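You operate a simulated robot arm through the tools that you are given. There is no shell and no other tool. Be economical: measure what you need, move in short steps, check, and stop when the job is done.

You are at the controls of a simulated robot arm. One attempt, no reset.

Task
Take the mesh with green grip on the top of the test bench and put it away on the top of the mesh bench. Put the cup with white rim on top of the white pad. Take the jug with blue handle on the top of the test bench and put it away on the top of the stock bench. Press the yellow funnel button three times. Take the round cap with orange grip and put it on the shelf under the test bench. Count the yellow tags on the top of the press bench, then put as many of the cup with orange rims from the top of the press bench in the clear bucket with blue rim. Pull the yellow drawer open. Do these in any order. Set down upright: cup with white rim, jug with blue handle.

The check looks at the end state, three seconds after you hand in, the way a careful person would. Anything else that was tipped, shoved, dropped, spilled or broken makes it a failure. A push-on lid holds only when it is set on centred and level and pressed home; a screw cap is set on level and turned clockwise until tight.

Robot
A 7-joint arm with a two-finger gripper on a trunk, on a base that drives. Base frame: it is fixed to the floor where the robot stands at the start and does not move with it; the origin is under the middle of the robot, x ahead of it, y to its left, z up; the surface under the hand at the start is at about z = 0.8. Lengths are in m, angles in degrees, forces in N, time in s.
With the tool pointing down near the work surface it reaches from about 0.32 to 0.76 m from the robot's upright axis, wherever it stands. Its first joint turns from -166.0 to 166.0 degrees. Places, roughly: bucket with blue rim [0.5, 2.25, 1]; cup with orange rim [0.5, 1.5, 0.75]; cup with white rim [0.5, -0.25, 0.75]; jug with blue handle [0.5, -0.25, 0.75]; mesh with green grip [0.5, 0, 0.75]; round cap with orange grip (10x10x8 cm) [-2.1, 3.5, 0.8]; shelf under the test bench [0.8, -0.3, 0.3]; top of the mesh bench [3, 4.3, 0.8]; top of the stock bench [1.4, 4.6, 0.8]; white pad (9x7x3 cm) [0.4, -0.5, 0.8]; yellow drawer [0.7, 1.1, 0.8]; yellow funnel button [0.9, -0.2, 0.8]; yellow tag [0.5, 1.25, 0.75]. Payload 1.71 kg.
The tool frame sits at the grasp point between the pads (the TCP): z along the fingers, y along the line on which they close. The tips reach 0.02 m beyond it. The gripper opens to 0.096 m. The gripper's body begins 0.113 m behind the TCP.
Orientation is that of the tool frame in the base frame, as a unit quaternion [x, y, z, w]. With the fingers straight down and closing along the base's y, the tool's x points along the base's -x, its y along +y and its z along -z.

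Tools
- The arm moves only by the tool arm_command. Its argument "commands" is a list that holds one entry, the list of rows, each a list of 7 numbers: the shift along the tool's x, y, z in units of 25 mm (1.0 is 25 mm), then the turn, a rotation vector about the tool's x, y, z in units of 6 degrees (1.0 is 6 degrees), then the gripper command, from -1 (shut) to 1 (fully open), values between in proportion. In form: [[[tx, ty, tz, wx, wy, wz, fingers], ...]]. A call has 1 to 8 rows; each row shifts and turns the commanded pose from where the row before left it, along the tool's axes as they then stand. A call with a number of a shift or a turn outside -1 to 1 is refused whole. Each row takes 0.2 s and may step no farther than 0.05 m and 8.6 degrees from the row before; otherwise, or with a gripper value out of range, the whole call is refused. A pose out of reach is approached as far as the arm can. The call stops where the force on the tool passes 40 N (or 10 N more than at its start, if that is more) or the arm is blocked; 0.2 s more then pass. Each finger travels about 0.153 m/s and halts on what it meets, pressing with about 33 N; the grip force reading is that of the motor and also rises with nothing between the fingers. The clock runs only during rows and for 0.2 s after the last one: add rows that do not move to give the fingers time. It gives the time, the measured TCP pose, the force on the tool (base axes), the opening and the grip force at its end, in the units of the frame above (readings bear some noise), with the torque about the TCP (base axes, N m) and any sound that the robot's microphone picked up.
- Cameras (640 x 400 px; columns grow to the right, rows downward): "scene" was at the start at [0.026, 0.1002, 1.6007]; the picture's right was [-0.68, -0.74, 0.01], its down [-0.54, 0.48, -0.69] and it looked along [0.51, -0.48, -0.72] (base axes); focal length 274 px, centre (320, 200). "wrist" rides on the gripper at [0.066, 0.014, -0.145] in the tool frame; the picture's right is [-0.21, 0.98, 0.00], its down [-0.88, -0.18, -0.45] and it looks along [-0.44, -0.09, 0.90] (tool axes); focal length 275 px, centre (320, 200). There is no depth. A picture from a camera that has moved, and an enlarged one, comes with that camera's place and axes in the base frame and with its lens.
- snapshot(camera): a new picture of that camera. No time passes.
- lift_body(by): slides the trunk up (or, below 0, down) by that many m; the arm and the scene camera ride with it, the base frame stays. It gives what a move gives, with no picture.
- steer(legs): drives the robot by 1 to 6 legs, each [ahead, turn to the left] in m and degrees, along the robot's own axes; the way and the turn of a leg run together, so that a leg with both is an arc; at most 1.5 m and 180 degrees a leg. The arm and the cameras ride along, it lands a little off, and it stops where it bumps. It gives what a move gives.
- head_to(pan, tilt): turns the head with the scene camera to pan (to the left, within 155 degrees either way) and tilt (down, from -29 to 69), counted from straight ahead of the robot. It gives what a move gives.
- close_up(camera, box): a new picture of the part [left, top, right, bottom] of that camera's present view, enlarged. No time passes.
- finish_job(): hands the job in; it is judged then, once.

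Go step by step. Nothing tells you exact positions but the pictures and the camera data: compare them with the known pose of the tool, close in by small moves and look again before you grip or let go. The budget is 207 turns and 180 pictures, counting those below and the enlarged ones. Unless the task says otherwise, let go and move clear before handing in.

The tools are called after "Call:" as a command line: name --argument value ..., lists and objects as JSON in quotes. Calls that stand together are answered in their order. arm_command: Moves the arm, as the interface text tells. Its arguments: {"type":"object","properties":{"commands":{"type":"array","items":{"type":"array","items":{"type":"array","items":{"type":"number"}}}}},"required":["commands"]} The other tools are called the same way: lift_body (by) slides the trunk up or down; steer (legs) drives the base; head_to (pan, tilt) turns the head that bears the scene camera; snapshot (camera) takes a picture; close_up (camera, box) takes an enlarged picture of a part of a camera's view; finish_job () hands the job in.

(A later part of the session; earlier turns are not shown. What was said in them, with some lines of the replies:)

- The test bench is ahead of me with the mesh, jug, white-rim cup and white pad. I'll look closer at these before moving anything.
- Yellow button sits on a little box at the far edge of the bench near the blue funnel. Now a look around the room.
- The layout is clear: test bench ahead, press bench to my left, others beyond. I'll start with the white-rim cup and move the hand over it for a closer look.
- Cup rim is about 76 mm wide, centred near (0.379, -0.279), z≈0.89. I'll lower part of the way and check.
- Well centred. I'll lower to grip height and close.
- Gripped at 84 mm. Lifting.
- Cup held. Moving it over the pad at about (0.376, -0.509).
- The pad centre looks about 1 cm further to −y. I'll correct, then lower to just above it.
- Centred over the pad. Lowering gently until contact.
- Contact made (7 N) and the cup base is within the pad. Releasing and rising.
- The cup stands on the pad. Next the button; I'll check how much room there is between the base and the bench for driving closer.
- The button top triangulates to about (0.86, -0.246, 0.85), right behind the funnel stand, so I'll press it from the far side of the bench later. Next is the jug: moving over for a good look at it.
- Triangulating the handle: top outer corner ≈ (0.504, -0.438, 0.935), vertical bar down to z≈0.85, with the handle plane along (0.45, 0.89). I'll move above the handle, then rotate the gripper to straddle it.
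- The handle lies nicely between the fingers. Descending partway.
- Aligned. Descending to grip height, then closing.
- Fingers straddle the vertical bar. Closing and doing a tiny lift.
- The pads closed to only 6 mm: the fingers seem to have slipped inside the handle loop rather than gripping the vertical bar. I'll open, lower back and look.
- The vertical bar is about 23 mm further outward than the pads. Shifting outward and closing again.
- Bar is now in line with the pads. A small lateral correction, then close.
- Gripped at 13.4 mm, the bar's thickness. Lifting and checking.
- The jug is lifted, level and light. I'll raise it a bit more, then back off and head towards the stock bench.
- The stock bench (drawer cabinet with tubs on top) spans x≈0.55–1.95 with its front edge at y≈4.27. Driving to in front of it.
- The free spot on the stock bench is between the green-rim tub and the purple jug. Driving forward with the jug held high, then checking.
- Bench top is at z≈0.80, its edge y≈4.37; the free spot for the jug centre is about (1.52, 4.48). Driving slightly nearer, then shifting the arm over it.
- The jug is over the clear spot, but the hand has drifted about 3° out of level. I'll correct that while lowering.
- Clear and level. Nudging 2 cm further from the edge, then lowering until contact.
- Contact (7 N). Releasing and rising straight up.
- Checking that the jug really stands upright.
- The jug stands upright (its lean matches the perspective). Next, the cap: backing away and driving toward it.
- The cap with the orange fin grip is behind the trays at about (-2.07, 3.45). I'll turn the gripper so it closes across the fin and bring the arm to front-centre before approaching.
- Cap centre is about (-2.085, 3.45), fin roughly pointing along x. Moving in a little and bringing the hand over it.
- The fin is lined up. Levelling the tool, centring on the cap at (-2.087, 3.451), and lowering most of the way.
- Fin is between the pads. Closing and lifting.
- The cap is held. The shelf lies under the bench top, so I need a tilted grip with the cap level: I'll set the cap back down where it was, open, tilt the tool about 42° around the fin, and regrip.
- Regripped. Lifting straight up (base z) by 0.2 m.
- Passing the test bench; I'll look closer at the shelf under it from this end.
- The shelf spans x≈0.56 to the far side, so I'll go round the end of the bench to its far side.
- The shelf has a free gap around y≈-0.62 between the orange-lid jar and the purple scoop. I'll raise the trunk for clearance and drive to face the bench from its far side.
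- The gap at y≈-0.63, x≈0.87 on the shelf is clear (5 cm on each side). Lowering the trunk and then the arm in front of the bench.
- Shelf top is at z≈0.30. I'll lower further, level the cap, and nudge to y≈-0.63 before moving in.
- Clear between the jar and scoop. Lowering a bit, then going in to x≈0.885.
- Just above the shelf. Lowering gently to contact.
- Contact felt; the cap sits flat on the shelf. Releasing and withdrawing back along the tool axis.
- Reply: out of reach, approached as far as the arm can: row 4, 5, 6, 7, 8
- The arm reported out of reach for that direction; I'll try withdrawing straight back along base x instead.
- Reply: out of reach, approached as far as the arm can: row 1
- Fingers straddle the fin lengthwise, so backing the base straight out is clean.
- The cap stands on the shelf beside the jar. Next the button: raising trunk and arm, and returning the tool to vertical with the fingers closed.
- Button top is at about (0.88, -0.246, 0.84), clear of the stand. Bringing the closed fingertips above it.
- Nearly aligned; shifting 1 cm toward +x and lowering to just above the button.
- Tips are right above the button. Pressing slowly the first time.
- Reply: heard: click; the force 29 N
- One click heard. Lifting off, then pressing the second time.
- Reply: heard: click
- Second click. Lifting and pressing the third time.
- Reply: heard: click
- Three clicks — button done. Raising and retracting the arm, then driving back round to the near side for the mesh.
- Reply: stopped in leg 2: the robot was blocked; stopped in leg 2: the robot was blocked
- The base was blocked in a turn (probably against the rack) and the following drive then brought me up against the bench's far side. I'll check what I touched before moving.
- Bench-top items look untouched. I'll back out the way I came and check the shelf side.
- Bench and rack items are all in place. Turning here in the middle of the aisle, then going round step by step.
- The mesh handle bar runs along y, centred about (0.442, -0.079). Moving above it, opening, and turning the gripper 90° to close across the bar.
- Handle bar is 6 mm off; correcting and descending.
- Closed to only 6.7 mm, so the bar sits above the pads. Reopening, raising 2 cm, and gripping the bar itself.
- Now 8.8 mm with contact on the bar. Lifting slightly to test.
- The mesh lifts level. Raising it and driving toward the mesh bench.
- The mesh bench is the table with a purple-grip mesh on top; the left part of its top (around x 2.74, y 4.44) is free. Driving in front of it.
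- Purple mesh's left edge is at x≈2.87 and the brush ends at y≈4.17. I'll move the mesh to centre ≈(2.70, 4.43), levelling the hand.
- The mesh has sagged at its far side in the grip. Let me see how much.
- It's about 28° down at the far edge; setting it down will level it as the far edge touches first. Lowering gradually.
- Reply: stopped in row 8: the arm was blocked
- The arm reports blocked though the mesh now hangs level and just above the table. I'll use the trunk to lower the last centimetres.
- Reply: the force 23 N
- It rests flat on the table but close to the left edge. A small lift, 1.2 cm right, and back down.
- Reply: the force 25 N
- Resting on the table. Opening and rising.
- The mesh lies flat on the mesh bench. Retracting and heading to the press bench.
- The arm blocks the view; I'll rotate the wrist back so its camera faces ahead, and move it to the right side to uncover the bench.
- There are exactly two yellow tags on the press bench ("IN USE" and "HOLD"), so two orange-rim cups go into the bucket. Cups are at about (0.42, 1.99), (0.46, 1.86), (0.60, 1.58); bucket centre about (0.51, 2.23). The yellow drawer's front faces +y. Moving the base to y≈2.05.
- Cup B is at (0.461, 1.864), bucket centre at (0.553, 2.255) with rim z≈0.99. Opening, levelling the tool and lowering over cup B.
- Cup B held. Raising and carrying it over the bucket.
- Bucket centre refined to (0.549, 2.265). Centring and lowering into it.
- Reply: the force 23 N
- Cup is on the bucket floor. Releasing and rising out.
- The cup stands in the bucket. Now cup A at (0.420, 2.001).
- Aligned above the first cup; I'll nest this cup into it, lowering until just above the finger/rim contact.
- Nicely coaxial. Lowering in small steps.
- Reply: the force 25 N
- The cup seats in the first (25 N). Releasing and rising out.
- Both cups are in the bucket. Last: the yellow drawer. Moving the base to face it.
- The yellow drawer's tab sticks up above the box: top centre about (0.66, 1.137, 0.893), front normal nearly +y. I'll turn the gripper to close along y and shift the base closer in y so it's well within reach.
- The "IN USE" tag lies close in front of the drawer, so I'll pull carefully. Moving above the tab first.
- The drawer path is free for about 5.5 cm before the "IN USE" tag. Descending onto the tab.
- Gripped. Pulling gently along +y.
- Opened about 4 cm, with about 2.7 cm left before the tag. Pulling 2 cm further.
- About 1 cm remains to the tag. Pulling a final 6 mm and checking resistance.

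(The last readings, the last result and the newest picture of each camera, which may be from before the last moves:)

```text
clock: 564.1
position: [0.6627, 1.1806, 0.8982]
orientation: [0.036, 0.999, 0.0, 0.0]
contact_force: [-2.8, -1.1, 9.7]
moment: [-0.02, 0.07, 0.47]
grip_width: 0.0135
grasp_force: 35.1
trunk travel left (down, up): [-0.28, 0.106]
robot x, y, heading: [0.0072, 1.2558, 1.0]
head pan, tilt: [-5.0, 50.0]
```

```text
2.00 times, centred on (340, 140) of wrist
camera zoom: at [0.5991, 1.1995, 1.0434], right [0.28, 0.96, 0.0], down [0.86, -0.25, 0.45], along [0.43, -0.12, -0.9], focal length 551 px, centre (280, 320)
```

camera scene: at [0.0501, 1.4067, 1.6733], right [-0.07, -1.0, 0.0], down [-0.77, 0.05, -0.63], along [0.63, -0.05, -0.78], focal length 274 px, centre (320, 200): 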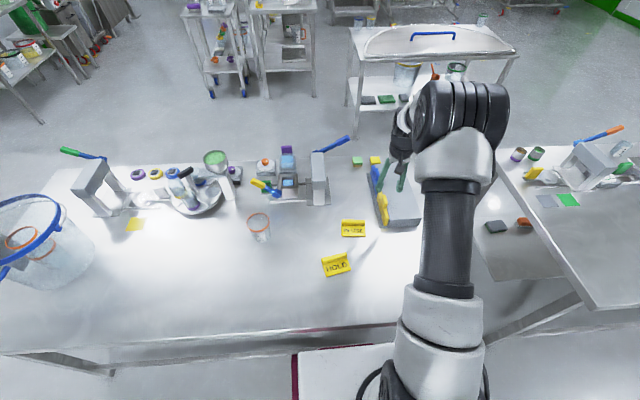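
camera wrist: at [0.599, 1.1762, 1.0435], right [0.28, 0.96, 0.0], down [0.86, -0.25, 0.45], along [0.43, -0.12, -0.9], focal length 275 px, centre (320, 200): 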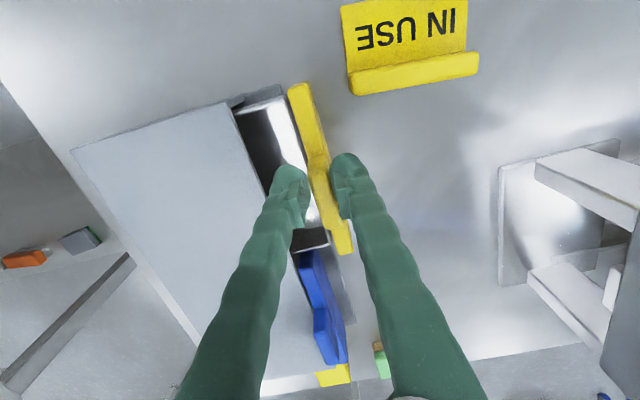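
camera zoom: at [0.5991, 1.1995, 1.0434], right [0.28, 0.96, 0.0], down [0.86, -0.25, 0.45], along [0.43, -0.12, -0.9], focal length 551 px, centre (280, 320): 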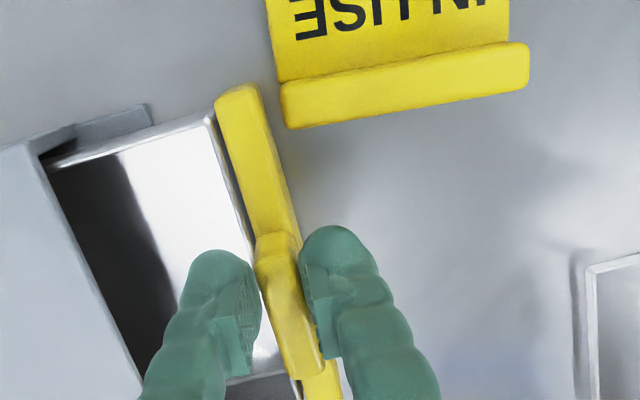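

The drawer stands open about 6 cm, just short of the tag. Releasing and rising clear.

Call:
arm_command --commands '[[[0, 0, 0, 0, 0, 0, -0.4], [0, 0, 0, 0, 0, 0, -0.3], [0, 0, 0, 0, 0, 0, -0.3], [0, 0, -1, 0, 0, 0, -0.3], [0, 0, -1, 0, 0, 0, -0.3], [0, 0, -1, 0, 0, 0, -0.3], [0, 0, -1, 0, 0, 0, -0.3], [0, 0, -1, 0, 0, 0, -0.3]]]'

Call:
snapshot --camera "wrist"

```text
clock: 565.9
position: [0.6622, 1.179, 1.0243]
orientation: [0.035, 0.999, 0.0, -0.001]
contact_force: [-0.4, 0.1, 0.0]
moment: [0.0, 0.01, -0.03]
grip_width: 0.0333
grasp_force: 0.0
trunk travel left (down, up): [-0.28, 0.106]
robot x, y, heading: [0.0125, 1.2583, 1.1]
head pan, tilt: [-5.0, 50.0]
```

```text
19 pictures are left
camera wrist: at [0.598, 1.1983, 1.1688], right [0.28, 0.96, 0.0], down [0.86, -0.25, 0.44], along [0.43, -0.12, -0.9], focal length 275 px, centre (320, 200)
```

wrist: 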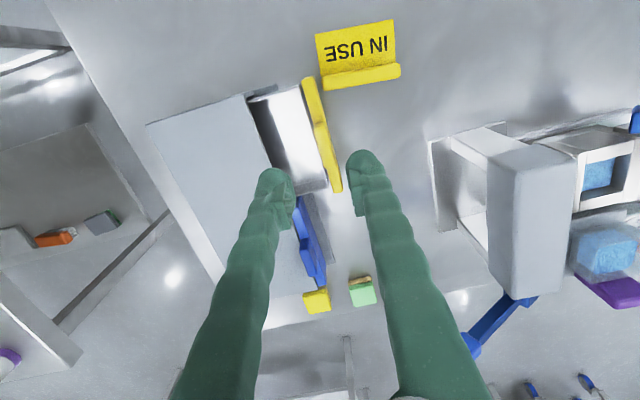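

The drawer is open and the tag untouched. Backing clear and taking a last look.

Call:
arm_command --commands '[[[0, 0, -1, 0, 0, 0, -0.3], [0, 0, -1, 0, 0, 0, -0.3], [0, 0, -1, 0, 0, 0, -0.3], [0, 0, 0, 0, 0, 0, -0.3]]]'

Call:
steer --legs '[[-0.45, 0]]'

Call:
head_to --pan -30 --tilt 35

Call:
snapshot --camera "scene"

Call:
head_to --pan 20 --tilt 35

Call:
snapshot --camera "scene"

```text
clock: 566.9
position: [0.6637, 1.1807, 1.0989]
orientation: [0.036, 0.999, 0.0, -0.001]
contact_force: [0.3, 0.4, 0.6]
moment: [0.0, 0.02, 0.02]
grip_width: 0.0333
grasp_force: 0.0
trunk travel left (down, up): [-0.28, 0.106]
robot x, y, heading: [0.0118, 1.2569, 0.9]
head pan, tilt: [-5.0, 50.0]
```

```text
clock: 569.8
position: [0.205, 1.1762, 1.0989]
orientation: [0.031, 1.0, 0.0, 0.0]
contact_force: [-1.2, 0.2, -0.1]
moment: [0.0, -0.02, 0.02]
grip_width: 0.0335
grasp_force: 0.0
trunk travel left (down, up): [-0.28, 0.106]
robot x, y, heading: [-0.4508, 1.2419, 1.8]
head pan, tilt: [-5.0, 50.0]
```

```text
clock: 570.7
position: [0.19, 1.1756, 1.1085]
orientation: [0.03, 1.0, 0.001, 0.006]
contact_force: [1.1, -0.6, -0.7]
moment: [0.0, 0.01, 0.03]
grip_width: 0.0335
grasp_force: 0.1
trunk travel left (down, up): [-0.28, 0.106]
robot x, y, heading: [-0.4504, 1.2483, 1.8]
head pan, tilt: [-30.0, 35.0]
```

```text
18 pictures are left
camera scene: at [-0.4089, 1.3592, 1.695], right [-0.47, -0.88, 0.01], down [-0.52, 0.27, -0.81], along [0.71, -0.39, -0.59], focal length 274 px, centre (320, 200)
```

scene: 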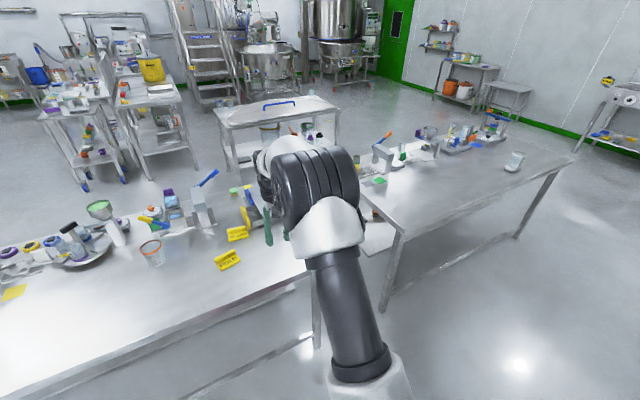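

```text
clock: 571.9
position: [0.1891, 1.176, 1.1086]
orientation: [0.031, 1.0, 0.001, 0.007]
contact_force: [1.0, 1.1, 0.4]
moment: [0.0, -0.01, -0.01]
grip_width: 0.0334
grasp_force: 0.1
trunk travel left (down, up): [-0.28, 0.106]
robot x, y, heading: [-0.4515, 1.2503, 1.6]
head pan, tilt: [20.0, 35.0]
```

```text
17 pictures are left
camera scene: at [-0.4053, 1.4334, 1.6949], right [0.37, -0.93, -0.01], down [-0.55, -0.21, -0.81], along [0.75, 0.3, -0.59], focal length 274 px, centre (320, 200)
```

scene: 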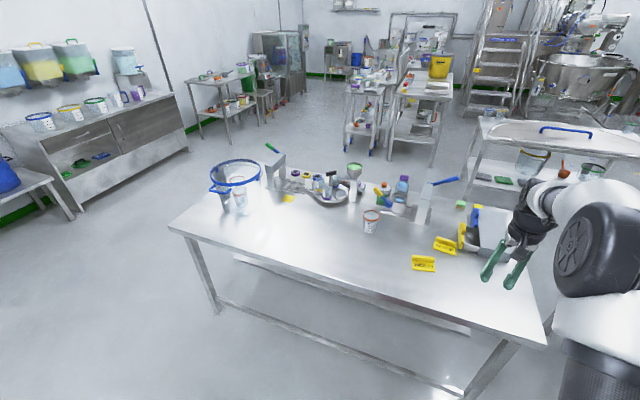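

Everything I can see is where I left it: cup on the pad, two cups in the bucket, jug on the stock bench, drawer open, with the hand clear. Handing in.

Call:
finish_job

```text
The job is handed in.
```

I did all seven jobs and handed in, but two points may count against the result.

- **Drawer:** I opened it about 6 cm and stopped, because the "IN USE" tag lies right in front of it. I didn't feel an end stop, so it may open further.
- **Bumps:** While driving on the far side of the test bench, the base was blocked once (probably by the rack) and then came up against the bench or its shelf. Nothing looked moved or tipped in the pictures I took afterwards.

| Job | Result |
|---|---|
| Mesh with green grip | Lies flat on the top of the mesh bench |
| Cup with white rim | Upright on the white pad |
| Jug with blue handle | Upright on the top of the stock bench |
| Yellow funnel button | Pressed three times, with a click heard each time |
| Round cap with orange grip | On the shelf under the test bench |
| Cups with orange rims | Two yellow tags counted ("IN USE" and "HOLD"), so two cups are in the bucket, one nested in the other |
| Yellow drawer | Open about 6 cm |
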